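You operate a simulated robot arm through the tools that you are given. There is no shell and no other tool. Be economical: measure what you need, move in short steps, check, and stop when the job is done.

Carry out the task below with a simulated two-armed robot. There is one attempt and no reset: what you move stays moved.

Task
Put the ribbed white filter on the shelf under the battery bench. Hold the orange pan on the island bench steady with one hand and put the flanged orange drum in it with the other. Fetch the black flow valve and set it on the high shelf of the blue open shelves. Push the drawer of the small parts bench shut. Put the black foam pad on the motor bench. Take the loose propeller marked "counter" from the island bench and put it on the high shelf of the blue open shelves. Take the blue stopper and leave it on the lead with the blue plug. Put the radio module of the black case on the low stand. Any order will do.

Only the result counts: the job must be done as asked and must still hold three seconds after the hand-in. Knocking over, shifting, dropping, spilling or breaking anything else fails it. A push-on lid holds only when it is set on centred and level and pressed home; a screw cap is set on level and turned clockwise until tight.

Robot
Two 7-joint arms with three-finger grippers on one trunk, on a base that drives. Base frame: it is fixed to the floor where the robot stands at the start and does not move with it; the origin is under the middle of the robot, x ahead of it, y to its left, z up. Units: mm, degrees, N and s.
The left shoulder is at the start at [50, 154, 979], the right one opposite. With the tool pointing down near the work surface each hand reaches from about 100 to 300 mm from the robot's upright axis, wherever it stands, measured 20 degrees to its own side. Places, roughly: black flow valve [2250, 1250, 250]; black foam pad (12x8x3 cm) [900, 0, 800]; blue stopper (6x6x5 cm) [900, -800, 800]; drawer of the small parts bench [2100, 1500, 600]; flanged orange drum (6x6x3 cm) [2300, 600, 200]; high shelf of the blue open shelves [2900, -1400, 1300]; lead with the blue plug [750, -1250, 750]; loose propeller [750, -500, 750]; low stand [1800, -3000, 600]; motor bench [-700, -3000, 800]; orange pan [750, -750, 750]; radio module of the black case [1000, -2750, 750]; ribbed white filter [500, -250, 750]; shelf under the battery bench [700, 2200, 200]. Payload 2.69 kg a hand.
The tool frame of a hand sits at the grasp point between the pads (the TCP): z along the fingers, y along the line on which they close. The tips reach 29 mm beyond it. The gripper opens to 120 mm. The gripper's body begins 78 mm behind the TCP.
Orientation is that of the tool frame in the base frame, as [roll, pitch, yaw] about the fixed x, y, z axes, in that order (R = Rz(yaw) Ry(pitch) Rx(roll)). With the fingers straight down and closing along the base's y, the tool's x points along the base's -x, its y along +y and its z along -z.

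Tools
- The arms move only by the tool step_arm. It takes "left_commands", "right_commands" or both (then of equal length, played together; a hand with none holds still); each is a list of rows, each a list of 6 numbers: the shift along the base's x, y, z in mm, then the turn, a rotation vector about the base's x, y, z in degrees. In form: [[x, y, z, wx, wy, wz], ...]. A call has 1 to 20 rows; each row shifts and turns the commanded pose from where the row before left it. "left_hand" and "right_hand" are, for a hand that has rows, the opening, from 0 (shut) to 1 (fully open), set as the call begins (left out, the last holds). A row lasts 0.2 s, in which the tool goes at most 50 mm and 8.6 degrees; a call with a longer step from one row to the next is refused whole, and so is a gripper value outside its range. A pose out of reach is approached as far as the arm can. The call stops where the force on the tool passes 40 N (or 10 N more than at its start, if that is more) or the arm is blocked; 0.2 s more then pass. The fingers move at their own pace and stop on an object; they squeeze with about 33 N. The grip force told is the motor's: it shows also when the fingers shut on nothing. Time passes only in rows, and 0.2 s behind the last, so rows that do not move let the fingers close. It gives the time, the measured TCP pose, the force on the tool (base axes), the opening and the grip force at its end, in the units of the frame above (readings bear some noise), with the torque about the TCP (base axes, N m) and any sound that the robot's microphone picked up.
- Cameras (640 x 400 px; columns grow to the right, rows downward): "scene" is now at [163.1, -34.1, 1168.7]; the picture's right is [-0.36, -0.93, 0.00], its down [-0.17, 0.07, -0.98] and it looks along [0.92, -0.35, -0.18] (base axes); focal length 214 px, centre (320, 200). "left" rides on the left gripper at [63, 0, -104] in its tool frame; the picture's right is [0.00, 1.00, 0.00], its down [-0.83, 0.00, -0.56] and it looks along [-0.56, 0.00, 0.83] (tool axes); focal length 275 px, centre (320, 200). "right" rides on the right gripper at [63, 0, -104] in its tool frame; the picture's right is [0.00, 1.00, 0.00], its down [-0.83, 0.00, -0.56] and it looks along [-0.56, 0.00, 0.83] (tool axes); focal length 275 px, centre (320, 200).
- camera(camera): a new picture of that camera. It takes no simulated time.
- lift_body(by): slides the trunk up (or, below 0, down) by that many mm; the arms and the scene camera ride with it, the base frame stays. It gives what a move gives, with no picture.
- roll_base(legs): drives the robot by 1 to 6 legs, each [ahead, left, turn to the left] in mm, mm and degrees, along the robot's own axes; the way and the turn of a leg run together, so that a leg with both is an arc; at most 1500 mm and 180 degrees a leg. The arms and the cameras ride along, it lands a little off, and it stops where it bumps. It gives what a move gives.
- head_to(pan, tilt): turns the head with the scene camera to pan (to the left, within 80 degrees either way) and tilt (down, from -29 to 69), counted from straight ahead of the robot. It gives what a move gives.
- measure_at(camera, pixels): for up to 12 pixels [column, row] of the newest picture of that camera ("zoom" is the newest enlarged one), the place [x, y, z] in the base frame of the surface seen there, good to about 2 mm. It takes no simulated time.
- close_up(camera, box): a new picture of the part [left, top, right, bottom] of that camera's present view, enlarged. It takes no simulated time.
- finish_job(): hands the job in; it is judged then, once.

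Keep the steps short. Do not move on a guess: measure, check each grasp and each placing, and mend mistakes. In all there are 145 turns and 178 pictures (those below and enlarged ones count). Leave the grippers open and the arms clear of the work at the hand-in unless told otherwise, and finish with a single line.

The tools are called as name(argument=value, ...) on one line, values as JSON. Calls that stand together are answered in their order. step_arm: Moves the arms, as the interface text tells. Its arguments: {"type":"object","properties":{"left_commands":{"type":"array","items":{"type":"array","items":{"type":"number"}}},"left_hand":{"type":"number"},"right_commands":{"type":"array","items":{"type":"array","items":{"type":"number"}}},"right_hand":{"type":"number"}},"required":[]} The other tools are called the same way: lift_body (by) slides the trunk up or down; roll_base (legs) drives the base; head_to (pan, tilt) turns the head that bears the scene camera; camera (camera) takes a picture; measure_at (camera, pixels) gives the place of the surface under pixels of a picture; close_up (camera, box) takes an enlarged picture of a part of a camera's view; finish_job () hands the job in.

At the start:

```text
time_s: 0.0
left_tcp_pos: [279.8, -22.7, 1094.8]
left_tool_rot: [-179.9, 0.1, 179.9]
left_ft_force: [0.5, -0.3, -0.4]
left_wrist_torque: [0.0, 0.0, 0.0]
left_gripper_width: 120.0
left_gripper_force: 0.1
right_tcp_pos: [332.3, -361.3, 1066.1]
right_tool_rot: [-180.0, -0.1, 180.0]
right_ft_force: [0.2, 0.1, -0.4]
right_wrist_torque: [0.0, -0.02, 0.0]
right_gripper_width: 120.2
right_gripper_force: 0.1
trunk travel left (down, up): [-350.0, 88.0]
robot x, y, heading: [1.3, 1.4, -0.1]
head pan, tilt: [-21.1, 10.6]
```

scene: 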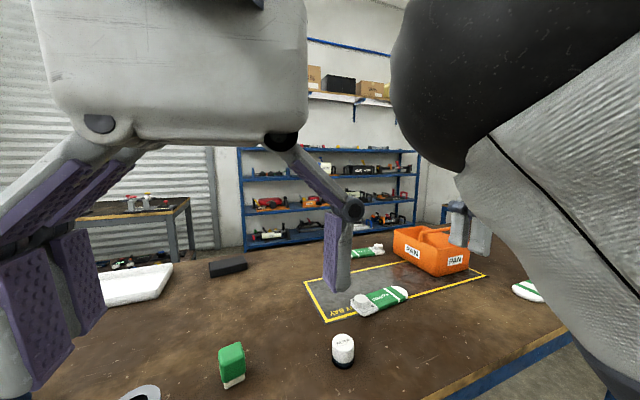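
right: 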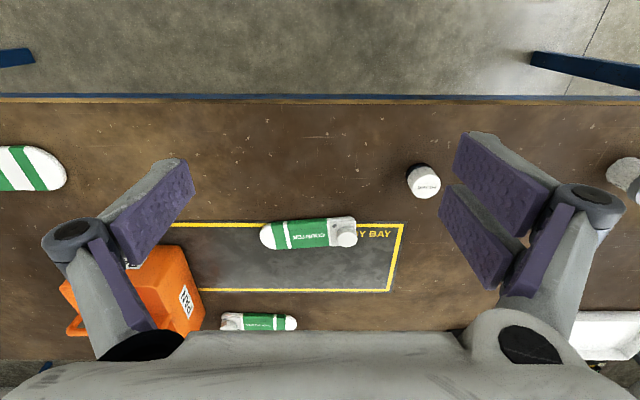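
left: 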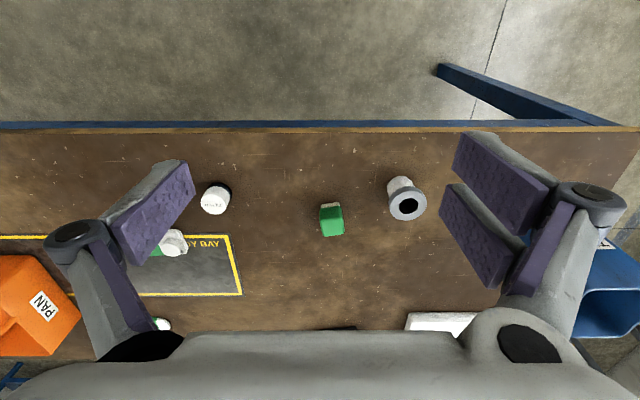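

I'll start by measuring the objects visible in the starting pictures.

measure_at(camera="right", pixels=[[423, 185], [425, 168], [345, 235], [285, 235], [290, 322], [230, 320], [180, 290], [50, 165], [320, 96], [630, 175], [400, 225]])

measure_at(camera="scene", pixels=[[343, 350], [232, 360], [228, 266], [130, 285], [440, 250], [405, 250], [467, 268], [375, 250], [385, 298], [525, 290], [143, 208], [330, 170]])

close_up(camera="scene", box=[200, 220, 560, 400])

close_up(camera="right", box=[0, 90, 480, 350])

```text
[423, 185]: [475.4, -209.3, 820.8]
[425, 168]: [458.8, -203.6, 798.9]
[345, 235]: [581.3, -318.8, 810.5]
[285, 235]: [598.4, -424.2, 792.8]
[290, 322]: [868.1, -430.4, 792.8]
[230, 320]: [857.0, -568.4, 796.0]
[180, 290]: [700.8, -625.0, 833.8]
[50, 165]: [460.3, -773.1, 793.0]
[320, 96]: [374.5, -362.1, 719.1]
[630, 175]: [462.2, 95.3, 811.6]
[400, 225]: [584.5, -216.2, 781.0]
```

```text
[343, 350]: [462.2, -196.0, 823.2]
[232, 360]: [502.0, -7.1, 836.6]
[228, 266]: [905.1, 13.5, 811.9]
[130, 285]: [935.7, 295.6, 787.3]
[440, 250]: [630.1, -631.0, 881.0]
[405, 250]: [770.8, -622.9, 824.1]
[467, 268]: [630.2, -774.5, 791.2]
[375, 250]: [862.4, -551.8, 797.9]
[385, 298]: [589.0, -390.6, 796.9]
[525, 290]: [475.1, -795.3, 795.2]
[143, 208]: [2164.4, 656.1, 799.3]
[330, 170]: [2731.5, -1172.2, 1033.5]
```

```text
1.78 times, centred on (380, 310) of scene
```

zoom: 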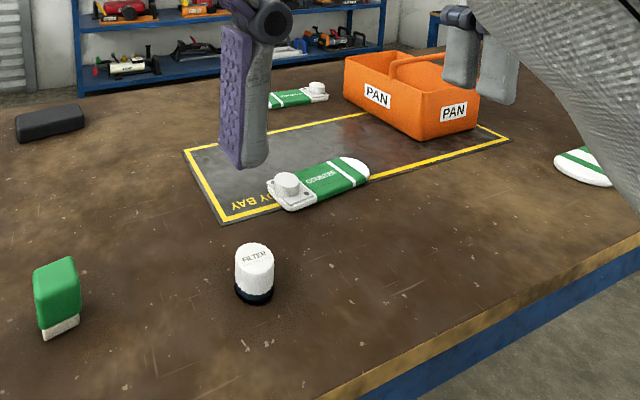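

```text
1.33 times, centred on (240, 220) of right
```

zoom: 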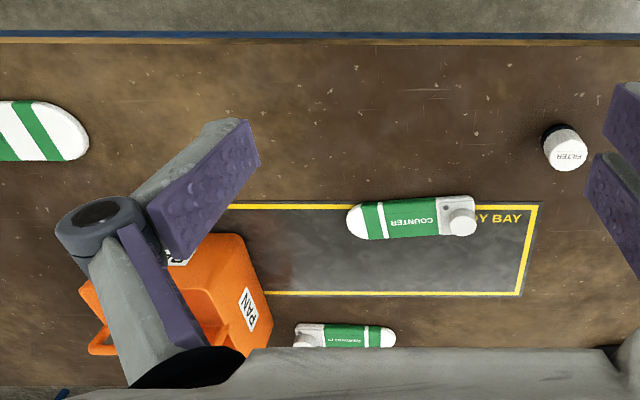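

Bench top is at z≈781, and the "COUNTER" propeller is the near one. Next I look around with the head to map the room.

head_to(pan=60, tilt=15)

camera(camera="scene")

head_to(pan=-65, tilt=15)

camera(camera="scene")

head_to(pan=0, tilt=30)

camera(camera="scene")

```text
time_s: 1.5
left_tcp_pos: [280.1, -23.0, 1093.7]
left_tool_rot: [179.9, 0.1, 179.9]
left_ft_force: [0.4, -0.2, -0.3]
left_wrist_torque: [0.01, -0.01, -0.01]
left_gripper_width: 119.9
left_gripper_force: 0.0
right_tcp_pos: [332.3, -361.8, 1064.8]
right_tool_rot: [180.0, 0.0, -180.0]
right_ft_force: [-0.7, -0.8, -0.1]
right_wrist_torque: [0.01, -0.01, 0.03]
right_gripper_width: 119.9
right_gripper_force: 0.0
trunk travel left (down, up): [-350.0, 88.0]
robot x, y, heading: [-2.8, 2.7, -0.0]
head pan, tilt: [60.0, 15.0]
```

```text
172 pictures are left
```

scene: 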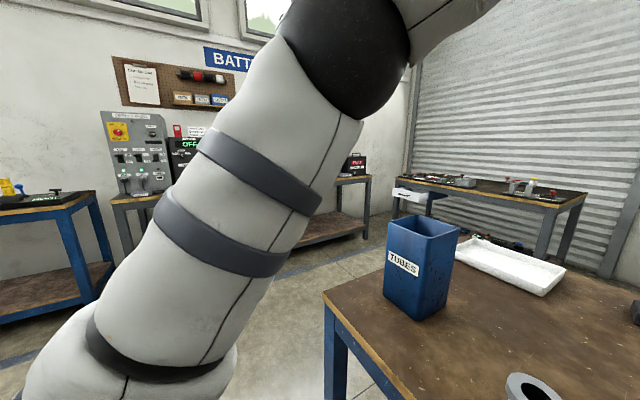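

```text
time_s: 3.6
left_tcp_pos: [281.3, -25.8, 1094.2]
left_tool_rot: [-179.7, 0.1, -179.1]
left_ft_force: [48.6, -73.9, 4.0]
left_wrist_torque: [8.71, 6.02, 5.83]
left_gripper_width: 120.0
left_gripper_force: 0.2
right_tcp_pos: [332.4, -362.0, 1066.1]
right_tool_rot: [-180.0, 0.0, 180.0]
right_ft_force: [0.2, -0.6, -0.9]
right_wrist_torque: [0.0, 0.0, -0.01]
right_gripper_width: 120.1
right_gripper_force: 0.1
trunk travel left (down, up): [-350.0, 88.0]
robot x, y, heading: [0.4, 0.8, -0.0]
head pan, tilt: [-65.0, 15.0]
```

```text
171 pictures are left
```

scene: 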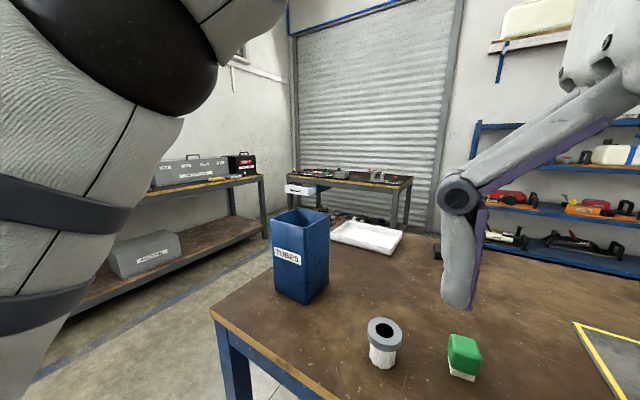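

```text
time_s: 5.0
left_tcp_pos: [283.8, -25.0, 1090.6]
left_tool_rot: [-180.0, 0.2, -179.0]
left_ft_force: [50.4, -70.7, -38.6]
left_wrist_torque: [8.02, 2.65, 5.7]
left_gripper_width: 120.1
left_gripper_force: 0.0
right_tcp_pos: [332.7, -361.6, 1065.4]
right_tool_rot: [179.9, 0.0, 180.0]
right_ft_force: [0.5, -0.1, -0.2]
right_wrist_torque: [0.01, 0.0, 0.0]
right_gripper_width: 119.8
right_gripper_force: 0.1
trunk travel left (down, up): [-350.0, 88.0]
robot x, y, heading: [2.1, -2.8, 0.0]
head pan, tilt: [0.0, 30.0]
```

```text
170 pictures are left
```

scene: 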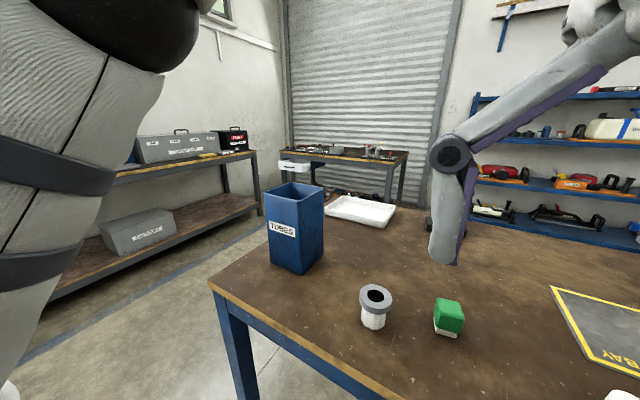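

The head is jammed against the left arm (the left force is about 90 N), so I move the left hand forward and then left to free it.

step_arm(left_commands=[[40, 0, 0, 0, 0, 0], [40, 20, 0, 0, 0, 0], [20, 45, 0, 0, 0, 0], [0, 48, 0, 0, 0, 0], [0, 48, 0, 0, 0, 0], [0, 48, 0, 0, 0, 0], [0, 48, 0, 0, 0, 0], [0, 40, 0, 0, 0, 0]])

camera(camera="scene")

```text
time_s: 6.8
left_tcp_pos: [390.4, 262.3, 1072.3]
left_tool_rot: [-179.9, 0.0, -180.0]
left_ft_force: [-0.3, 0.8, -0.7]
left_wrist_torque: [-0.02, -0.02, -0.01]
left_gripper_width: 120.0
left_gripper_force: 0.1
left hand out of reach, approached as far as the arm can: row 7, 8
right_tcp_pos: [332.7, -361.1, 1065.5]
right_tool_rot: [180.0, 0.0, 179.9]
right_ft_force: [-0.4, 0.3, 0.1]
right_wrist_torque: [-0.04, -0.04, 0.0]
right_gripper_width: 119.6
right_gripper_force: 0.0
trunk travel left (down, up): [-350.0, 88.0]
robot x, y, heading: [2.2, -2.7, -0.1]
head pan, tilt: [0.0, 30.0]
```

```text
169 pictures are left
```

scene: 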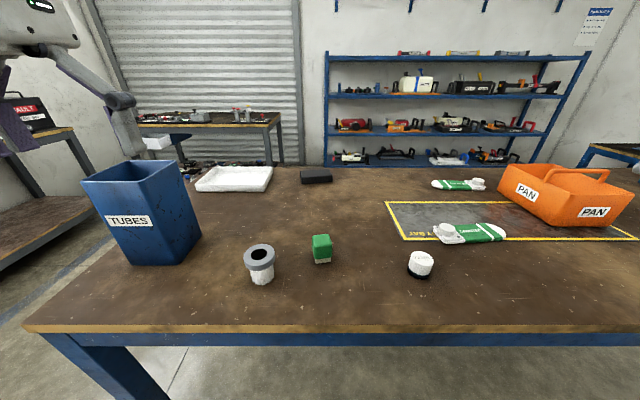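

Clear view now. I measure the bench extents, the shelf levels and the distant benches, then look right.

measure_at(camera="scene", pixels=[[25, 322], [330, 170], [155, 142], [270, 122], [135, 128], [336, 94], [560, 96], [336, 58], [570, 58], [336, 130], [336, 163], [600, 145]])

close_up(camera="scene", box=[300, 30, 600, 200])

close_up(camera="scene", box=[100, 90, 320, 200])

head_to(pan=-60, tilt=25)

camera(camera="scene")

```text
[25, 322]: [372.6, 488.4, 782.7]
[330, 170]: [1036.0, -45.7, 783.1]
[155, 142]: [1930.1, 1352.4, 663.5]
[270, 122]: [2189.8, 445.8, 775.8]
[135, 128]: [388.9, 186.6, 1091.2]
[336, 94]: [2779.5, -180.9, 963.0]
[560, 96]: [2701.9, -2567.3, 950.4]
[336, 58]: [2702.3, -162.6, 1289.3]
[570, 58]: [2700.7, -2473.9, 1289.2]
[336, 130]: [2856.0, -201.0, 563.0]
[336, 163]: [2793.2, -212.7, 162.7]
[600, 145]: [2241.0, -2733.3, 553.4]
```

```text
2.13 times, centred on (450, 115) of scene
```

zoom: 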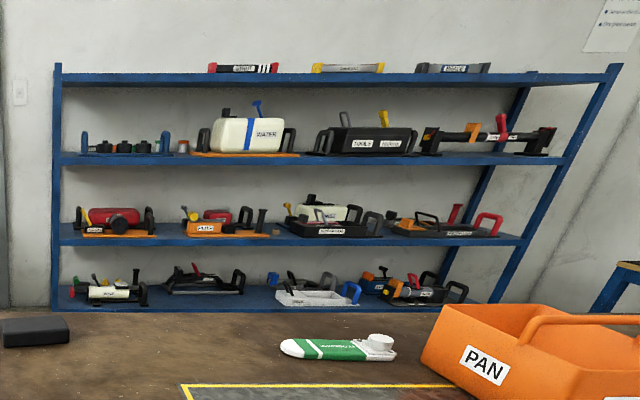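

```text
2.91 times, centred on (210, 145) of scene
```

zoom: 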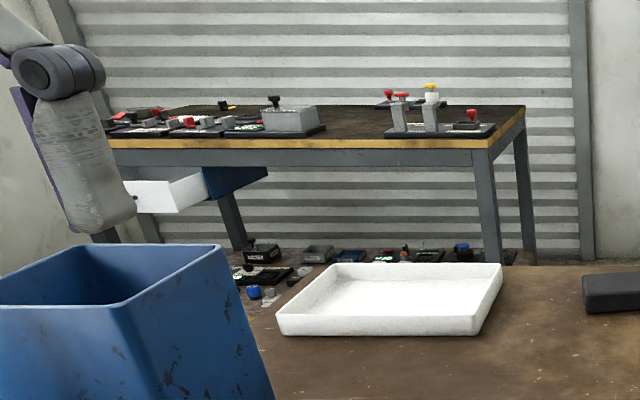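

```text
time_s: 8.1
left_tcp_pos: [390.3, 262.0, 1072.7]
left_tool_rot: [-179.9, 0.1, 179.9]
left_ft_force: [0.5, -0.1, 0.3]
left_wrist_torque: [0.02, -0.01, -0.02]
left_gripper_width: 120.1
left_gripper_force: 0.1
right_tcp_pos: [331.9, -362.4, 1065.9]
right_tool_rot: [179.8, 0.1, 179.9]
right_ft_force: [0.2, -0.5, 0.5]
right_wrist_torque: [0.01, 0.03, -0.01]
right_gripper_width: 120.0
right_gripper_force: 0.1
trunk travel left (down, up): [-350.0, 88.0]
robot x, y, heading: [0.2, -3.7, 0.1]
head pan, tilt: [-60.0, 25.0]
```

```text
166 pictures are left
```

scene: 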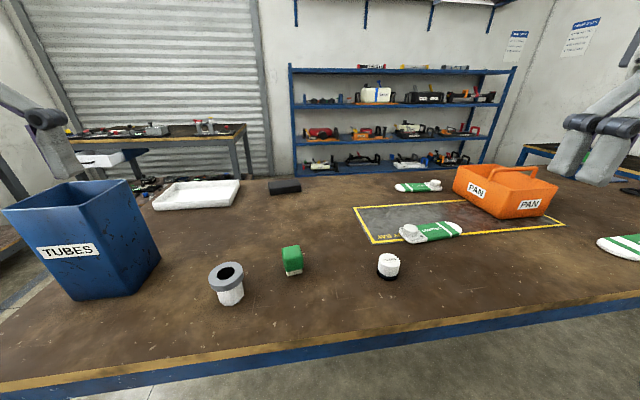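

The head stops short on the right, likely against the right arm. I turn it back to look down at the bench and drive close to the bench for the filter.

head_to(pan=-10, tilt=40)

roll_base(legs=[[150, -80, 0]])

camera(camera="scene")

camera(camera="right")

```text
time_s: 9.2
left_tcp_pos: [390.6, 261.4, 1072.9]
left_tool_rot: [-179.9, 0.1, 179.9]
left_ft_force: [0.0, 0.3, -0.3]
left_wrist_torque: [0.0, 0.0, 0.01]
left_gripper_width: 119.9
left_gripper_force: 0.1
right_tcp_pos: [333.0, -362.4, 1066.0]
right_tool_rot: [-180.0, 0.1, 180.0]
right_ft_force: [-0.3, 0.0, 0.3]
right_wrist_torque: [-0.03, 0.04, 0.02]
right_gripper_width: 119.9
right_gripper_force: 0.1
trunk travel left (down, up): [-350.0, 88.0]
robot x, y, heading: [-1.6, -1.3, 0.1]
head pan, tilt: [-10.0, 40.0]
```

```text
time_s: 10.7
left_tcp_pos: [541.0, 180.8, 1071.3]
left_tool_rot: [-179.9, 0.2, -179.9]
left_ft_force: [-0.1, 0.0, -0.6]
left_wrist_torque: [0.02, 0.03, 0.01]
left_gripper_width: 120.0
left_gripper_force: 0.1
right_tcp_pos: [483.9, -443.0, 1065.5]
right_tool_rot: [180.0, 0.0, 180.0]
right_ft_force: [0.0, -0.6, -0.7]
right_wrist_torque: [0.04, 0.04, -0.01]
right_gripper_width: 120.0
right_gripper_force: 0.1
trunk travel left (down, up): [-350.0, 88.0]
robot x, y, heading: [149.3, -79.5, 0.0]
head pan, tilt: [-10.0, 40.0]
```

```text
165 pictures are left
```

scene: 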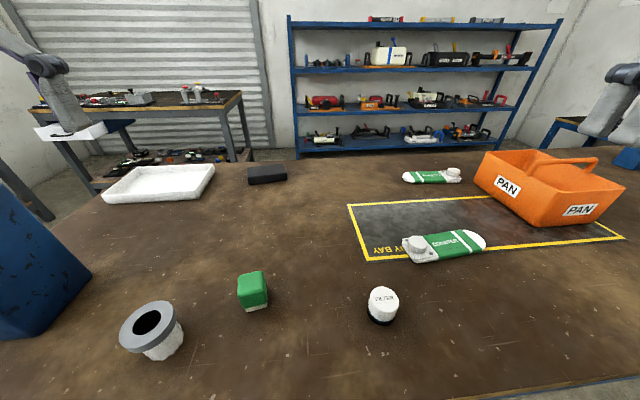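

```text
164 pictures are left
```

right: 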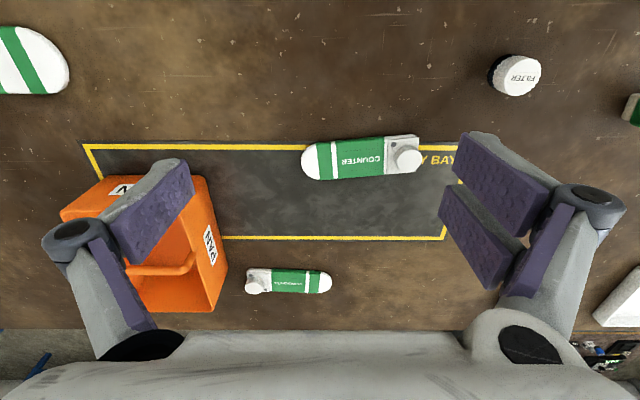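

Let me confirm which object is the ribbed white filter.

close_up(camera="scene", box=[100, 240, 420, 400])

measure_at(camera="zoom", pixels=[[565, 108], [545, 110], [588, 110], [566, 92], [566, 120], [565, 140], [565, 162], [90, 170], [300, 70]])

measure_at(camera="right", pixels=[[515, 76], [495, 75], [408, 158], [390, 165], [360, 158], [310, 162], [342, 148], [342, 170], [200, 185], [65, 215], [180, 312]])

```text
2.00 times, centred on (260, 320) of scene
```

zoom: 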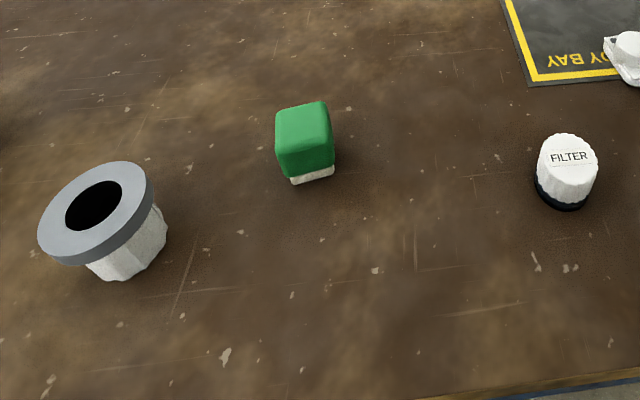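

```text
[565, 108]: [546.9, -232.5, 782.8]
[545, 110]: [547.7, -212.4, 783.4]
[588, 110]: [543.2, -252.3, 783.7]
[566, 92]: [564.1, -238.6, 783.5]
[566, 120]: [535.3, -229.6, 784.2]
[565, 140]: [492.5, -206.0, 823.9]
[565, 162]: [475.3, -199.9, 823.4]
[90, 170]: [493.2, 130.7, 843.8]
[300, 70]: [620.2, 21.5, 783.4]
```

```text
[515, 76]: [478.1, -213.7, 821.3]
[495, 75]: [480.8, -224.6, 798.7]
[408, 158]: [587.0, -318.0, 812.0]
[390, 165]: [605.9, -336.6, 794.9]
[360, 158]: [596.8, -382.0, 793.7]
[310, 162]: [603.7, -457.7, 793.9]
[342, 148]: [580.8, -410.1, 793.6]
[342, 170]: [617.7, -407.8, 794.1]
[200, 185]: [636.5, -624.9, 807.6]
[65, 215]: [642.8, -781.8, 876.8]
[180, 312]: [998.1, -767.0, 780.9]
```

"FILTER" is the ribbed white one, centred near (479,-207), top z 823. I bring the right hand above it.

step_arm(right_commands=[[0, 47, -5, 0, 0, 0], [0, 47, -5, 0, 0, 0], [0, 47, -10, 0, 0, 0], [0, 47, -20, 0, 0, 0], [-3, 47, -25, 0, 0, 0], [0, 0, -45, 0, 0, 0], [0, 0, -45, 0, 0, 0]], right_hand=1)

camera(camera="right")

```text
refused: row 4 steps farther than a row can; nothing moved
```

```text
162 pictures are left
```

right: 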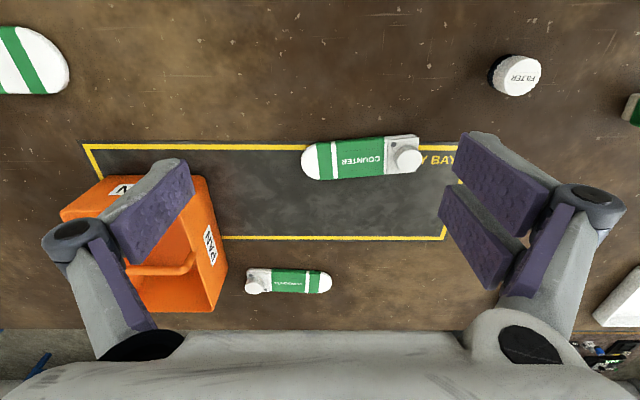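

One row was over 50 mm; I redo it with smaller rows.

step_arm(right_commands=[[0, 47, -5, 0, 0, 0], [0, 47, -5, 0, 0, 0], [0, 47, -10, 0, 0, 0], [0, 47, -10, 0, 0, 0], [-4, 47, -10, 0, 0, 0], [0, 0, -45, 0, 0, 0], [0, 0, -45, 0, 0, 0], [0, 0, -30, 0, 0, 0]], right_hand=1)

camera(camera="right")

measure_at(camera="right", pixels=[[320, 200], [320, 180], [320, 220], [300, 200], [340, 200]])

```text
time_s: 12.5
left_tcp_pos: [540.7, 181.7, 1072.6]
left_tool_rot: [-179.9, 0.1, -179.9]
left_ft_force: [0.4, 0.6, 0.0]
left_wrist_torque: [0.0, 0.0, 0.02]
left_gripper_width: 119.8
left_gripper_force: 0.1
right_tcp_pos: [614.9, -332.6, 978.1]
right_tool_rot: [179.9, 0.0, -179.9]
right_ft_force: [-0.1, 0.2, -0.4]
right_wrist_torque: [0.04, 0.03, -0.02]
right_gripper_width: 120.1
right_gripper_force: 0.0
right hand out of reach, approached as far as the arm can: row 1, 2, 3, 4, 5, 6, 7
trunk travel left (down, up): [-350.0, 88.0]
robot x, y, heading: [150.6, -79.3, -0.1]
head pan, tilt: [-10.0, 40.0]
```

```text
161 pictures are left
```

right: 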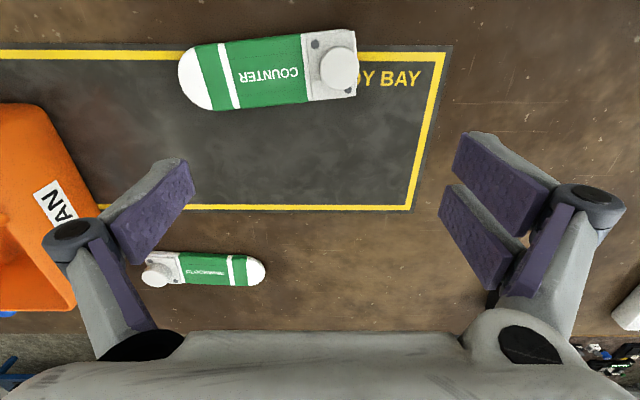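

```text
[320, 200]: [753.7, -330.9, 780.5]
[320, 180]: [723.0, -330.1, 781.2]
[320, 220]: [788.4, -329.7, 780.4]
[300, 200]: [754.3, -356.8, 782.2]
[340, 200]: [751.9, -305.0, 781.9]
```

The arm took a detour because of out-of-reach points. I hold still for a moment to see where it settles.

step_arm(right_commands=[[0, 0, 0, 0, 0, 0], [0, 0, 0, 0, 0, 0]])

```text
time_s: 13.1
left_tcp_pos: [539.8, 181.9, 1072.8]
left_tool_rot: [-179.8, 0.1, -180.0]
left_ft_force: [-0.9, -0.2, 0.7]
left_wrist_torque: [0.03, -0.01, 0.0]
left_gripper_width: 120.2
left_gripper_force: 0.1
right_tcp_pos: [616.1, -332.3, 977.8]
right_tool_rot: [179.8, -0.2, -180.0]
right_ft_force: [-0.4, 0.8, 0.7]
right_wrist_torque: [0.0, -0.03, 0.02]
right_gripper_width: 119.8
right_gripper_force: 0.0
trunk travel left (down, up): [-350.0, 88.0]
robot x, y, heading: [149.3, -78.4, -0.1]
head pan, tilt: [-10.0, 40.0]
```

The command resyncs to the actual pose. I probe the reach by going back toward the robot and down in small steps.

step_arm(right_commands=[[-15, 10, -20, 0, 0, 0], [-15, 10, -20, 0, 0, 0], [-15, 10, -20, 0, 0, 0], [-15, 10, -20, 0, 0, 0]])

```text
time_s: 14.1
left_tcp_pos: [541.3, 180.1, 1071.2]
left_tool_rot: [-179.9, 0.1, -179.9]
left_ft_force: [-0.1, -0.1, -0.5]
left_wrist_torque: [0.04, 0.0, 0.0]
left_gripper_width: 120.0
left_gripper_force: 0.1
right_tcp_pos: [608.6, -322.4, 890.3]
right_tool_rot: [179.9, -0.1, 180.0]
right_ft_force: [-0.1, -0.1, -0.4]
right_wrist_torque: [-0.02, 0.01, 0.01]
right_gripper_width: 119.8
right_gripper_force: 0.1
right hand out of reach, approached as far as the arm can: row 1, 2, 3, 4
trunk travel left (down, up): [-350.0, 88.0]
robot x, y, heading: [150.0, -80.0, -0.0]
head pan, tilt: [-10.0, 40.0]
```

The arm goes down freely but not inward, so I use the base for xy. I drive so the hand lands above the filter.

roll_base(legs=[[-130, 115, 0]])

camera(camera="right")

```text
time_s: 15.6
left_tcp_pos: [407.5, 295.7, 1072.5]
left_tool_rot: [-179.9, 0.1, -179.9]
left_ft_force: [-0.4, 0.1, -0.4]
left_wrist_torque: [-0.03, -0.04, -0.03]
left_gripper_width: 119.8
left_gripper_force: 0.1
right_tcp_pos: [477.2, -206.4, 889.4]
right_tool_rot: [179.9, -0.1, -179.9]
right_ft_force: [0.6, 0.7, 0.0]
right_wrist_torque: [0.0, -0.01, 0.0]
right_gripper_width: 120.1
right_gripper_force: 0.0
trunk travel left (down, up): [-350.0, 88.0]
robot x, y, heading: [20.8, 31.2, 0.0]
head pan, tilt: [-10.0, 40.0]
```

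```text
160 pictures are left
```

right: 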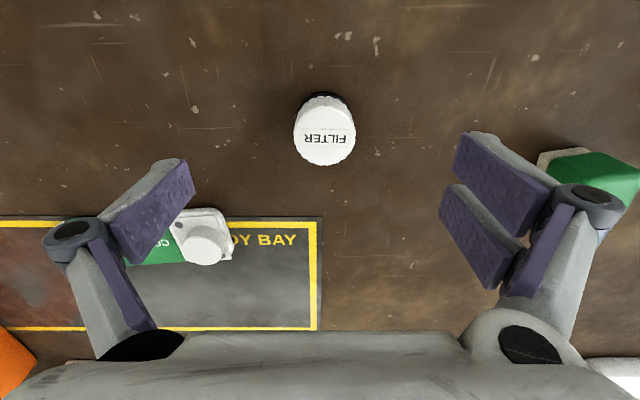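

measure_at(camera="right", pixels=[[325, 140], [296, 140], [352, 140], [325, 112], [325, 162], [580, 170]])

step_arm(right_commands=[[0, 0, -20, 0, 0, 0], [0, 0, -20, 0, 0, 0], [0, 0, -20, 0, 0, 0]])

```text
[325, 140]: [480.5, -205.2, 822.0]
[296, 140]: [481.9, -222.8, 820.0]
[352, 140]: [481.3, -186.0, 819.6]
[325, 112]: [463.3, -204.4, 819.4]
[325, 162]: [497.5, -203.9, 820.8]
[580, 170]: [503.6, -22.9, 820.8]
```

```text
time_s: 16.4
left_tcp_pos: [406.6, 295.8, 1072.2]
left_tool_rot: [-179.9, 0.1, -179.8]
left_ft_force: [0.3, 0.2, 0.7]
left_wrist_torque: [0.01, 0.02, -0.03]
left_gripper_width: 119.9
left_gripper_force: 0.1
right_tcp_pos: [476.2, -209.8, 829.9]
right_tool_rot: [179.8, 0.0, -180.0]
right_ft_force: [-0.8, 0.0, 0.6]
right_wrist_torque: [0.01, -0.01, 0.01]
right_gripper_width: 120.0
right_gripper_force: 0.1
trunk travel left (down, up): [-350.0, 88.0]
robot x, y, heading: [16.4, 31.3, -0.0]
head pan, tilt: [-10.0, 40.0]
```

Descent works. I centre, lower to TCP z≈815 and close.

step_arm(right_commands=[[4, 4, -13, 0, 0, 0]])

step_arm(right_commands=[[0, 0, 0, 0, 0, 0], [0, 0, 0, 0, 0, 0], [0, 0, 0, 0, 0, 0]], right_hand=0)

step_arm(right_commands=[[0, 0, 30, 0, 0, 0], [0, 0, 30, 0, 0, 0], [0, 0, 30, 0, 0, 0]])

camera(camera="right")

```text
time_s: 16.8
left_tcp_pos: [407.6, 295.6, 1070.7]
left_tool_rot: [-180.0, 0.1, -179.9]
left_ft_force: [-0.4, 0.7, 0.7]
left_wrist_torque: [0.01, 0.03, 0.01]
left_gripper_width: 120.1
left_gripper_force: 0.0
right_tcp_pos: [481.2, -204.5, 817.3]
right_tool_rot: [179.9, -0.1, -179.9]
right_ft_force: [0.1, 0.0, -0.9]
right_wrist_torque: [-0.01, 0.0, -0.03]
right_gripper_width: 119.9
right_gripper_force: 0.1
trunk travel left (down, up): [-350.0, 88.0]
robot x, y, heading: [15.2, 31.6, 0.1]
head pan, tilt: [-10.0, 40.0]
```

```text
time_s: 17.6
left_tcp_pos: [406.7, 295.2, 1071.6]
left_tool_rot: [-179.9, 0.1, -179.7]
left_ft_force: [0.0, 0.6, -0.8]
left_wrist_torque: [0.0, 0.02, 0.0]
left_gripper_width: 119.9
left_gripper_force: 0.1
right_tcp_pos: [480.3, -204.1, 817.0]
right_tool_rot: [179.8, -0.1, -179.9]
right_ft_force: [0.4, -0.5, 2.5]
right_wrist_torque: [0.04, 0.01, -0.01]
right_gripper_width: 39.8
right_gripper_force: 33.4
trunk travel left (down, up): [-350.0, 88.0]
robot x, y, heading: [17.3, 34.2, 0.1]
head pan, tilt: [-10.0, 40.0]
```

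```text
time_s: 18.4
left_tcp_pos: [407.3, 296.0, 1072.0]
left_tool_rot: [-179.9, 0.0, -179.8]
left_ft_force: [-0.1, 0.0, 0.4]
left_wrist_torque: [0.0, 0.01, -0.02]
left_gripper_width: 119.9
left_gripper_force: 0.0
right_tcp_pos: [481.8, -205.5, 903.9]
right_tool_rot: [179.3, -0.4, 179.8]
right_ft_force: [-0.2, 0.3, -1.7]
right_wrist_torque: [-0.01, 0.03, 0.03]
right_gripper_width: 39.6
right_gripper_force: 33.2
trunk travel left (down, up): [-350.0, 88.0]
robot x, y, heading: [17.9, 29.7, 0.1]
head pan, tilt: [-10.0, 40.0]
```

```text
159 pictures are left
```

right: 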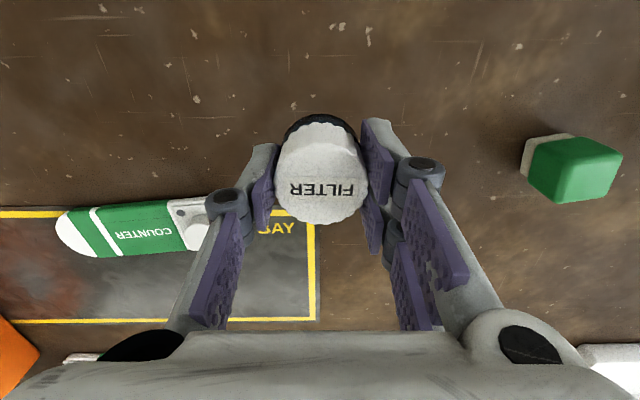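

Filter held (39.6 mm). I back off and turn left to face the battery bench, then look.

roll_base(legs=[[-300, 0, 0], [0, 0, 90], [600, 0, 0]])

head_to(pan=-20, tilt=25)

camera(camera="scene")

```text
time_s: 27.3
left_tcp_pos: [-566.2, 1014.6, 1072.7]
left_tool_rot: [-179.8, 0.2, -88.5]
left_ft_force: [0.3, 0.2, 0.4]
left_wrist_torque: [-0.01, -0.03, -0.03]
left_gripper_width: 119.9
left_gripper_force: 0.1
right_tcp_pos: [-71.3, 1102.6, 904.7]
right_tool_rot: [179.7, -0.3, -88.6]
right_ft_force: [0.3, 0.4, -0.8]
right_wrist_torque: [0.0, -0.01, -0.03]
right_gripper_width: 39.7
right_gripper_force: 32.9
trunk travel left (down, up): [-350.0, 88.0]
robot x, y, heading: [-294.7, 631.1, 91.6]
head pan, tilt: [-10.0, 40.0]
```

```text
time_s: 28.1
left_tcp_pos: [-567.0, 1014.7, 1071.5]
left_tool_rot: [-179.9, 0.2, -88.6]
left_ft_force: [0.0, 0.2, 0.4]
left_wrist_torque: [0.0, 0.04, 0.03]
left_gripper_width: 120.1
left_gripper_force: 0.1
right_tcp_pos: [-70.3, 1101.2, 906.7]
right_tool_rot: [179.9, -0.3, -88.6]
right_ft_force: [-0.1, -0.3, -0.9]
right_wrist_torque: [0.01, 0.0, -0.02]
right_gripper_width: 39.7
right_gripper_force: 33.0
trunk travel left (down, up): [-350.0, 88.0]
robot x, y, heading: [-294.4, 631.9, 91.6]
head pan, tilt: [-20.0, 25.0]
```

```text
158 pictures are left
```

scene: 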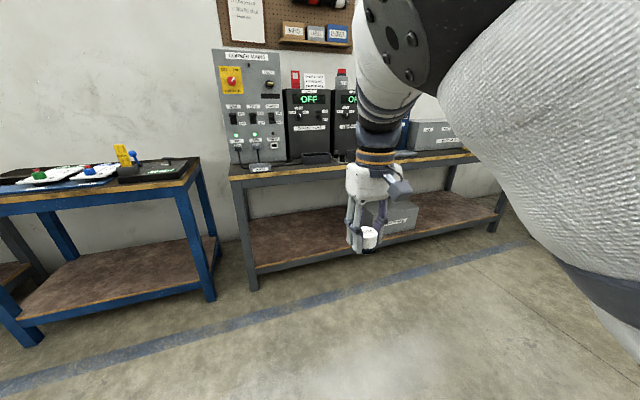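

I see the battery bench with its lower shelf; I measure it.

measure_at(camera="scene", pixels=[[300, 240], [300, 259], [300, 174], [300, 215], [235, 180], [252, 285], [450, 220], [470, 225], [400, 215], [390, 200], [465, 158], [500, 225]])

```text
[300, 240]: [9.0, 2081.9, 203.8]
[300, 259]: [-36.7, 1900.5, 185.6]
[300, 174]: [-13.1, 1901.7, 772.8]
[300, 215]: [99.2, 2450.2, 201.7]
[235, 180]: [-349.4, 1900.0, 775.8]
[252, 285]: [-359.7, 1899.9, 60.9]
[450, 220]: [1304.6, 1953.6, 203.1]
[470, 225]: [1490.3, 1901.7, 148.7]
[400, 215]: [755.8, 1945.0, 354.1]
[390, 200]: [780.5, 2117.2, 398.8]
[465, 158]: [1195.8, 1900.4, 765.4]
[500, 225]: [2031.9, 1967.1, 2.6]
```

Shelf top z≈204, front edge y=1900, underside clear. I drive near it, keeping short of the bench, and lower the trunk.

roll_base(legs=[[0, 0, -1.6], [650, -280, 0]])

lift_body(by=-350)

step_arm(right_commands=[[0, 0, -45, 0, 0, 0], [0, 0, -45, 0, 0, 0], [0, 0, -45, 0, 0, 0], [0, 0, -45, 0, 0, 0], [0, 0, -45, 0, 0, 0], [0, 0, -45, 0, 0, 0]])

camera(camera="scene")

```text
time_s: 32.3
left_tcp_pos: [-275.2, 1668.8, 1071.5]
left_tool_rot: [180.0, 0.1, -90.3]
left_ft_force: [0.1, 0.5, 0.5]
left_wrist_torque: [-0.04, -0.04, -0.03]
left_gripper_width: 120.1
left_gripper_force: 0.0
right_tcp_pos: [224.1, 1740.4, 907.4]
right_tool_rot: [179.7, -0.3, -90.3]
right_ft_force: [0.2, 0.1, -0.2]
right_wrist_torque: [0.0, -0.01, 0.0]
right_gripper_width: 39.6
right_gripper_force: 32.7
trunk travel left (down, up): [-350.0, 88.0]
robot x, y, heading: [-15.8, 1276.0, 89.9]
head pan, tilt: [-20.0, 25.0]
```

```text
time_s: 35.8
left_tcp_pos: [-274.6, 1757.5, 593.3]
left_tool_rot: [-179.9, -21.4, -90.2]
left_ft_force: [0.2, -0.4, -0.3]
left_wrist_torque: [-0.02, 0.02, -0.01]
left_gripper_width: 120.0
left_gripper_force: 0.1
right_tcp_pos: [224.6, 1764.2, 412.7]
right_tool_rot: [179.8, -22.0, -90.3]
right_ft_force: [1.1, 0.5, 0.5]
right_wrist_torque: [0.0, 0.01, -0.01]
right_gripper_width: 39.9
right_gripper_force: 32.6
trunk travel left (down, up): [0.0, 438.0]
robot x, y, heading: [-18.6, 1278.0, 89.6]
head pan, tilt: [-20.0, 25.0]
```

```text
time_s: 37.1
left_tcp_pos: [-274.9, 1757.5, 594.0]
left_tool_rot: [-179.9, -21.4, -90.2]
left_ft_force: [-0.8, 0.2, -0.3]
left_wrist_torque: [0.02, 0.01, 0.01]
left_gripper_width: 120.2
left_gripper_force: 0.1
right_tcp_pos: [226.5, 1766.0, 142.7]
right_tool_rot: [179.8, -21.8, -90.4]
right_ft_force: [-0.3, -0.7, 0.0]
right_wrist_torque: [0.0, -0.03, 0.02]
right_gripper_width: 39.7
right_gripper_force: 33.0
trunk travel left (down, up): [0.0, 438.0]
robot x, y, heading: [-14.3, 1274.6, 89.6]
head pan, tilt: [-20.0, 25.0]
```

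```text
157 pictures are left
```

scene: 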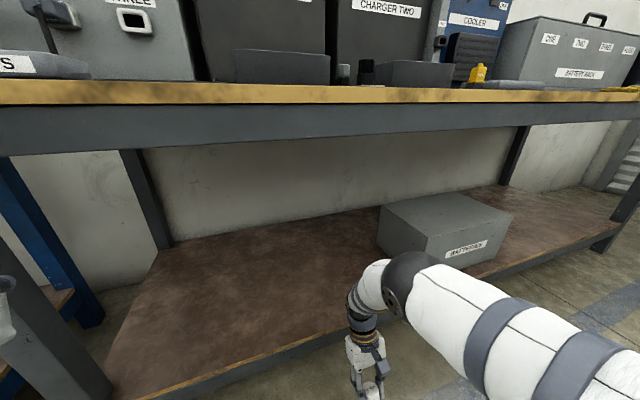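

The trunk leaned forward ~22°, tilting the tools. I raise the hand to z≈300, level it by +22° about x, then reach forward.

step_arm(right_commands=[[0, 0, 45, 0, 0, 0], [0, 0, 45, 0, 0, 0], [0, 0, 45, 0, 0, 0], [0, 0, 25, 0, 0, 0], [0, 0, 0, 7.3, 0, 0], [0, 0, 0, 7.3, 0, 0], [0, 0, 0, 7.2, 0, 0]])

step_arm(right_commands=[[0, 40, 0, 0, 0, 0], [0, 40, 0, 0, 0, 0], [0, 40, 0, 0, 0, 0], [0, 40, 0, 0, 0, 0], [0, 40, 0, 0, 0, 0], [0, 15, 0, 0, 0, 0]])

camera(camera="scene")

camera(camera="right")

```text
time_s: 38.8
left_tcp_pos: [-274.2, 1756.9, 593.2]
left_tool_rot: [-179.9, -21.4, -90.2]
left_ft_force: [0.3, -0.4, -0.3]
left_wrist_torque: [-0.02, 0.01, 0.03]
left_gripper_width: 120.2
left_gripper_force: 0.1
right_tcp_pos: [222.5, 1759.7, 300.1]
right_tool_rot: [178.7, -4.5, -90.2]
right_ft_force: [0.0, -0.3, -0.6]
right_wrist_torque: [0.0, 0.02, 0.01]
right_gripper_width: 39.6
right_gripper_force: 33.2
right hand out of reach, approached as far as the arm can: row 7
trunk travel left (down, up): [0.0, 438.0]
robot x, y, heading: [-14.3, 1277.9, 89.8]
head pan, tilt: [-20.0, 25.0]
```

```text
time_s: 40.1
left_tcp_pos: [-275.6, 1756.5, 593.3]
left_tool_rot: [-179.9, -21.3, -90.1]
left_ft_force: [-0.4, 0.8, 0.4]
left_wrist_torque: [0.0, -0.01, 0.0]
left_gripper_width: 120.2
left_gripper_force: 0.1
right_tcp_pos: [223.1, 1938.1, 304.6]
right_tool_rot: [178.7, -4.6, -90.2]
right_ft_force: [-0.4, -0.5, -0.6]
right_wrist_torque: [-0.01, 0.0, 0.01]
right_gripper_width: 39.7
right_gripper_force: 33.2
right hand out of reach, approached as far as the arm can: row 5, 6
trunk travel left (down, up): [0.0, 438.0]
robot x, y, heading: [-12.5, 1275.7, 89.9]
head pan, tilt: [-20.0, 25.0]
```

```text
156 pictures are left
```

scene: 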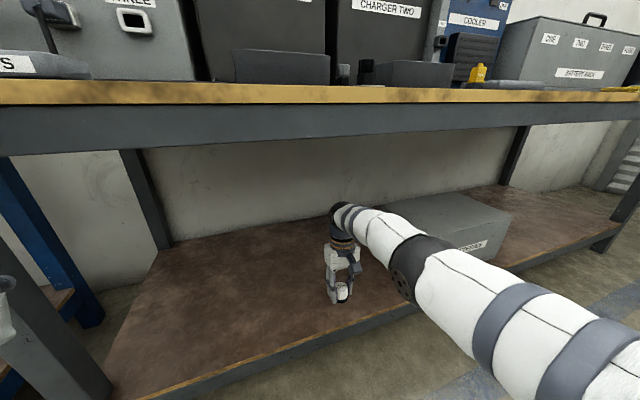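

```text
155 pictures are left
```

right: 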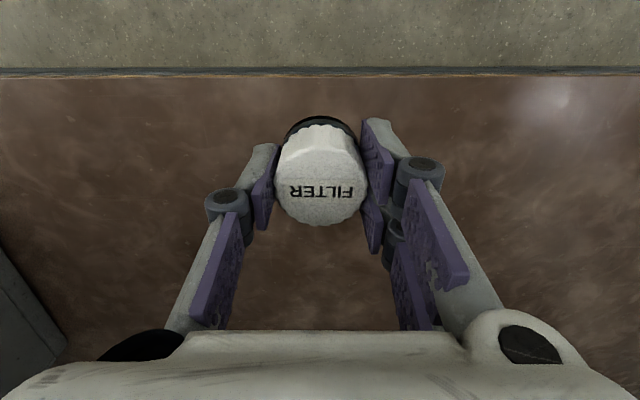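

Hand is over the shelf. I drive 70 mm forward, fix the remaining 4.5° tilt, and lower gently.

roll_base(legs=[[70, 0, 0]])

step_arm(right_commands=[[0, 0, -30, 2.2, 0, 0], [0, 0, -20, 2.3, 0, 0], [0, 0, -8, 0, 0, 0]])

```text
time_s: 41.1
left_tcp_pos: [-277.5, 1779.0, 594.4]
left_tool_rot: [179.8, -21.6, -90.9]
left_ft_force: [1.2, 0.0, -0.1]
left_wrist_torque: [0.01, -0.03, 0.0]
left_gripper_width: 120.1
left_gripper_force: 0.0
right_tcp_pos: [218.5, 1971.6, 307.3]
right_tool_rot: [178.7, -4.6, -89.8]
right_ft_force: [-1.1, 0.3, -0.8]
right_wrist_torque: [0.03, -0.01, 0.02]
right_gripper_width: 39.6
right_gripper_force: 33.5
trunk travel left (down, up): [0.0, 438.0]
robot x, y, heading: [-14.2, 1307.9, 90.5]
head pan, tilt: [-20.0, 25.0]
stopped in leg 1: the robot was blocked; the commanded pose is now the measured one
```

```text
time_s: 41.9
left_tcp_pos: [-277.4, 1779.9, 593.8]
left_tool_rot: [179.9, -21.6, -90.8]
left_ft_force: [0.0, 0.1, -0.4]
left_wrist_torque: [0.01, -0.01, -0.01]
left_gripper_width: 120.1
left_gripper_force: 0.1
right_tcp_pos: [218.9, 1971.6, 249.0]
right_tool_rot: [178.7, 0.0, -89.7]
right_ft_force: [0.0, -0.4, -0.3]
right_wrist_torque: [-0.01, 0.02, 0.04]
right_gripper_width: 39.8
right_gripper_force: 33.4
trunk travel left (down, up): [0.0, 438.0]
robot x, y, heading: [-12.4, 1306.2, 90.1]
head pan, tilt: [-20.0, 25.0]
```

Something (likely the left forearm) touched the bench edge and the base stopped; the hand is at y=1972, on the shelf. I lower in small steps to contact.

step_arm(right_commands=[[0, 0, -5, 0, 0, 0], [0, 0, -4, 0, 0, 0], [0, 0, -2, 0, 0, 0]])

camera(camera="right")

camera(camera="scene")

```text
time_s: 42.7
left_tcp_pos: [-277.6, 1780.4, 596.0]
left_tool_rot: [179.9, -21.6, -90.7]
left_ft_force: [0.3, -0.1, -1.0]
left_wrist_torque: [0.02, 0.02, 0.01]
left_gripper_width: 119.9
left_gripper_force: 0.1
right_tcp_pos: [220.1, 1971.7, 239.8]
right_tool_rot: [178.8, 0.1, -89.9]
right_ft_force: [0.1, -0.5, -0.9]
right_wrist_torque: [0.0, 0.05, 0.02]
right_gripper_width: 39.7
right_gripper_force: 32.3
trunk travel left (down, up): [0.0, 438.0]
robot x, y, heading: [-18.1, 1311.2, 90.0]
head pan, tilt: [-20.0, 25.0]
```

```text
154 pictures are left
```

right: 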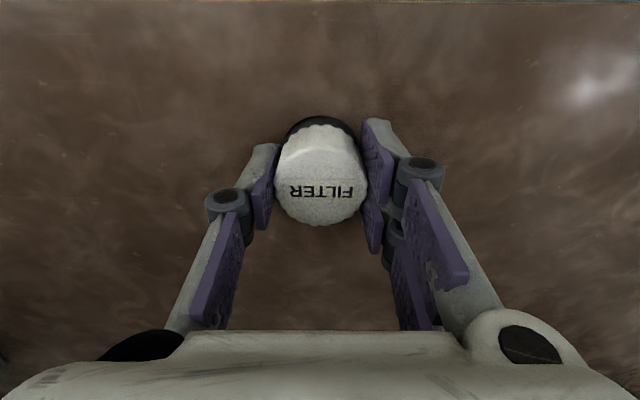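

```text
153 pictures are left
```

scene: 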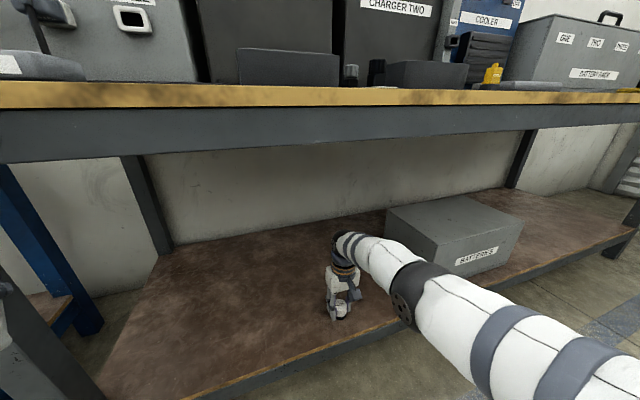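

Not yet in contact (force ~-1). I lower a few more mm until I feel the shelf.

step_arm(right_commands=[[0, 0, -2, 0, 0, 0], [0, 0, -2, 0, 0, 0], [0, 0, -1, 0, 0, 0]])

```text
time_s: 43.5
left_tcp_pos: [-278.1, 1780.4, 594.9]
left_tool_rot: [180.0, -21.7, -90.9]
left_ft_force: [0.3, -0.5, 0.5]
left_wrist_torque: [0.03, 0.0, -0.02]
left_gripper_width: 120.2
left_gripper_force: 0.0
right_tcp_pos: [219.5, 1972.8, 237.8]
right_tool_rot: [178.8, 0.3, -89.8]
right_ft_force: [-3.7, -2.1, 25.4]
right_wrist_torque: [-0.03, -0.08, 0.02]
right_gripper_width: 39.5
right_gripper_force: 33.1
trunk travel left (down, up): [0.0, 438.0]
robot x, y, heading: [-13.9, 1309.7, 89.8]
head pan, tilt: [-20.0, 25.0]
```

Contact felt. I release, lift away, and check.

step_arm(right_commands=[[0, 0, 1, 0, 0, 0], [0, 0, 0, 0, 0, 0], [0, 0, 0, 0, 0, 0]], right_hand=0.75)

step_arm(right_commands=[[0, 0, 30, 0, 0, 0], [0, 0, 40, 0, 0, 0], [0, -40, 10, 0, 0, 0], [0, -45, 0, 0, 0, 0], [0, -45, 0, 0, 0, 0], [0, -45, 0, 0, 0, 0]])

close_up(camera="scene", box=[220, 200, 460, 360])

```text
time_s: 44.3
left_tcp_pos: [-277.3, 1781.0, 595.1]
left_tool_rot: [179.9, -21.6, -90.8]
left_ft_force: [-0.7, -0.5, -0.2]
left_wrist_torque: [0.01, 0.01, -0.02]
left_gripper_width: 119.9
left_gripper_force: 0.0
right_tcp_pos: [219.3, 1970.7, 235.2]
right_tool_rot: [178.7, 0.1, -89.8]
right_ft_force: [-0.3, -0.3, 0.3]
right_wrist_torque: [0.0, 0.0, 0.01]
right_gripper_width: 90.0
right_gripper_force: 0.1
trunk travel left (down, up): [0.0, 438.0]
robot x, y, heading: [-18.7, 1307.2, 90.1]
head pan, tilt: [-20.0, 25.0]
```

```text
time_s: 45.7
left_tcp_pos: [-277.4, 1779.7, 594.8]
left_tool_rot: [179.7, -21.6, -90.9]
left_ft_force: [-0.1, 0.0, 0.3]
left_wrist_torque: [-0.02, 0.02, -0.01]
left_gripper_width: 120.1
left_gripper_force: 0.2
right_tcp_pos: [216.2, 1795.5, 315.3]
right_tool_rot: [178.4, -0.1, -90.1]
right_ft_force: [0.8, 0.8, -0.1]
right_wrist_torque: [-0.06, 0.06, 0.03]
right_gripper_width: 90.1
right_gripper_force: 0.1
trunk travel left (down, up): [0.0, 438.0]
robot x, y, heading: [-17.9, 1308.0, 90.5]
head pan, tilt: [-20.0, 25.0]
```

```text
2.50 times, centred on (340, 280) of scene
```

zoom: 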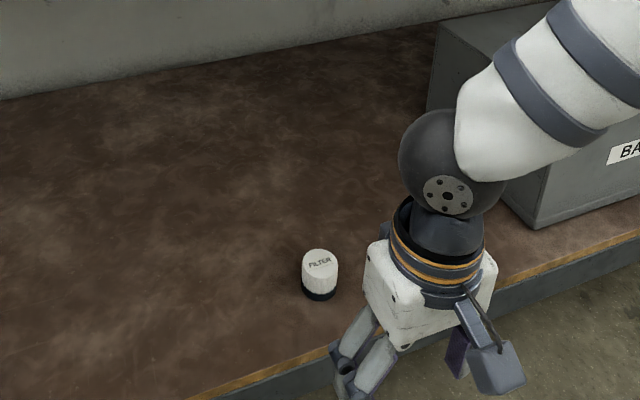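

Filter is standing upright on the shelf. Now I back off, turn to face +x, and drive toward the small parts bench.

roll_base(legs=[[-150, 0, 0], [0, 0, -90], [1050, 150, 0]])

head_to(pan=0, tilt=10)

camera(camera="scene")

```text
time_s: 56.0
left_tcp_pos: [1525.1, 1578.3, 591.0]
left_tool_rot: [179.9, -22.1, 179.7]
left_ft_force: [0.2, -1.2, -0.9]
left_wrist_torque: [-0.02, -0.01, -0.01]
left_gripper_width: 119.9
left_gripper_force: 0.1
right_tcp_pos: [1544.4, 1086.2, 310.9]
right_tool_rot: [178.7, -0.4, -179.3]
right_ft_force: [0.0, 0.6, 0.7]
right_wrist_torque: [-0.07, 0.01, -0.01]
right_gripper_width: 89.9
right_gripper_force: 0.1
trunk travel left (down, up): [0.0, 438.0]
robot x, y, heading: [1054.1, 1312.8, 0.5]
head pan, tilt: [-20.0, 25.0]
```

```text
time_s: 56.9
left_tcp_pos: [1525.8, 1579.1, 591.6]
left_tool_rot: [179.9, -22.0, 179.8]
left_ft_force: [-0.3, 0.2, -0.1]
left_wrist_torque: [-0.01, -0.04, 0.0]
left_gripper_width: 120.1
left_gripper_force: 0.0
right_tcp_pos: [1544.8, 1085.7, 312.0]
right_tool_rot: [178.7, -0.4, -179.3]
right_ft_force: [-0.1, 0.4, 0.1]
right_wrist_torque: [0.0, -0.01, -0.02]
right_gripper_width: 89.9
right_gripper_force: 0.0
trunk travel left (down, up): [0.0, 438.0]
robot x, y, heading: [1055.5, 1318.0, 0.8]
head pan, tilt: [0.0, 10.0]
```

```text
151 pictures are left
```

scene: 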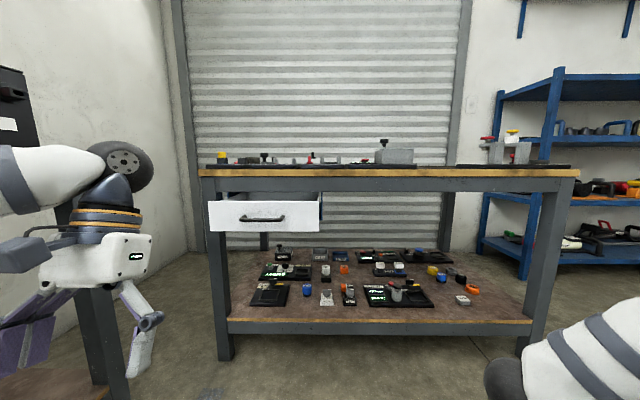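

Great view. I zoom in on the lower shelf to find the valve and drum, and measure the drawer.

measure_at(camera="scene", pixels=[[262, 210], [215, 215], [318, 215], [262, 225], [265, 188], [400, 185], [400, 325], [400, 305], [265, 219]])

close_up(camera="scene", box=[230, 235, 390, 335])

close_up(camera="scene", box=[350, 235, 510, 335])

```text
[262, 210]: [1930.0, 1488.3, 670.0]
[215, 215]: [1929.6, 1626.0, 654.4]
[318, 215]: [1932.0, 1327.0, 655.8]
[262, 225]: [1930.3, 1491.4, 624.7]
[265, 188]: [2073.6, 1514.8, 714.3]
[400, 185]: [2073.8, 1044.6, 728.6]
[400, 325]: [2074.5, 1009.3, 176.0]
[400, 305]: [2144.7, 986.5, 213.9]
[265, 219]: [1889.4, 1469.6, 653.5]
```

```text
4.00 times, centred on (310, 285) of scene
```

zoom: 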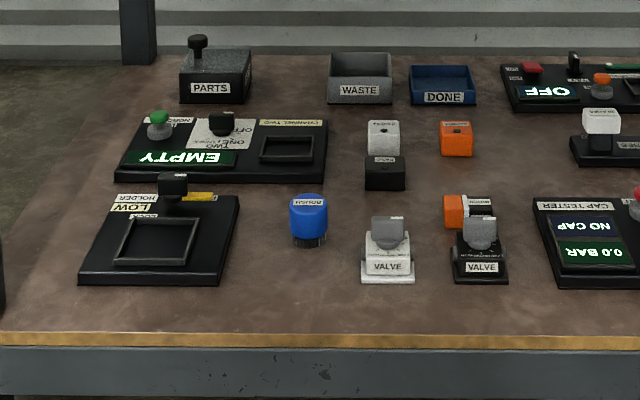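

```text
4.00 times, centred on (430, 285) of scene
```

zoom: 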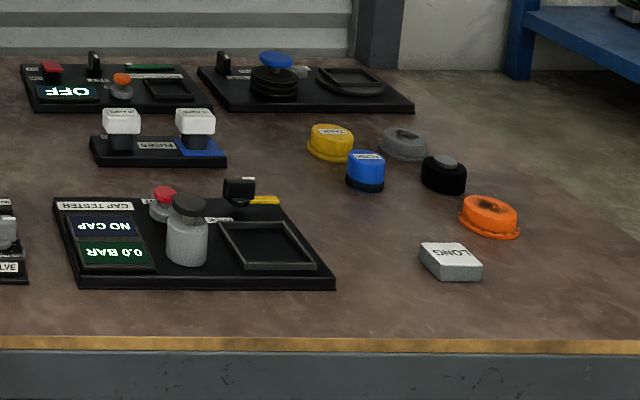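

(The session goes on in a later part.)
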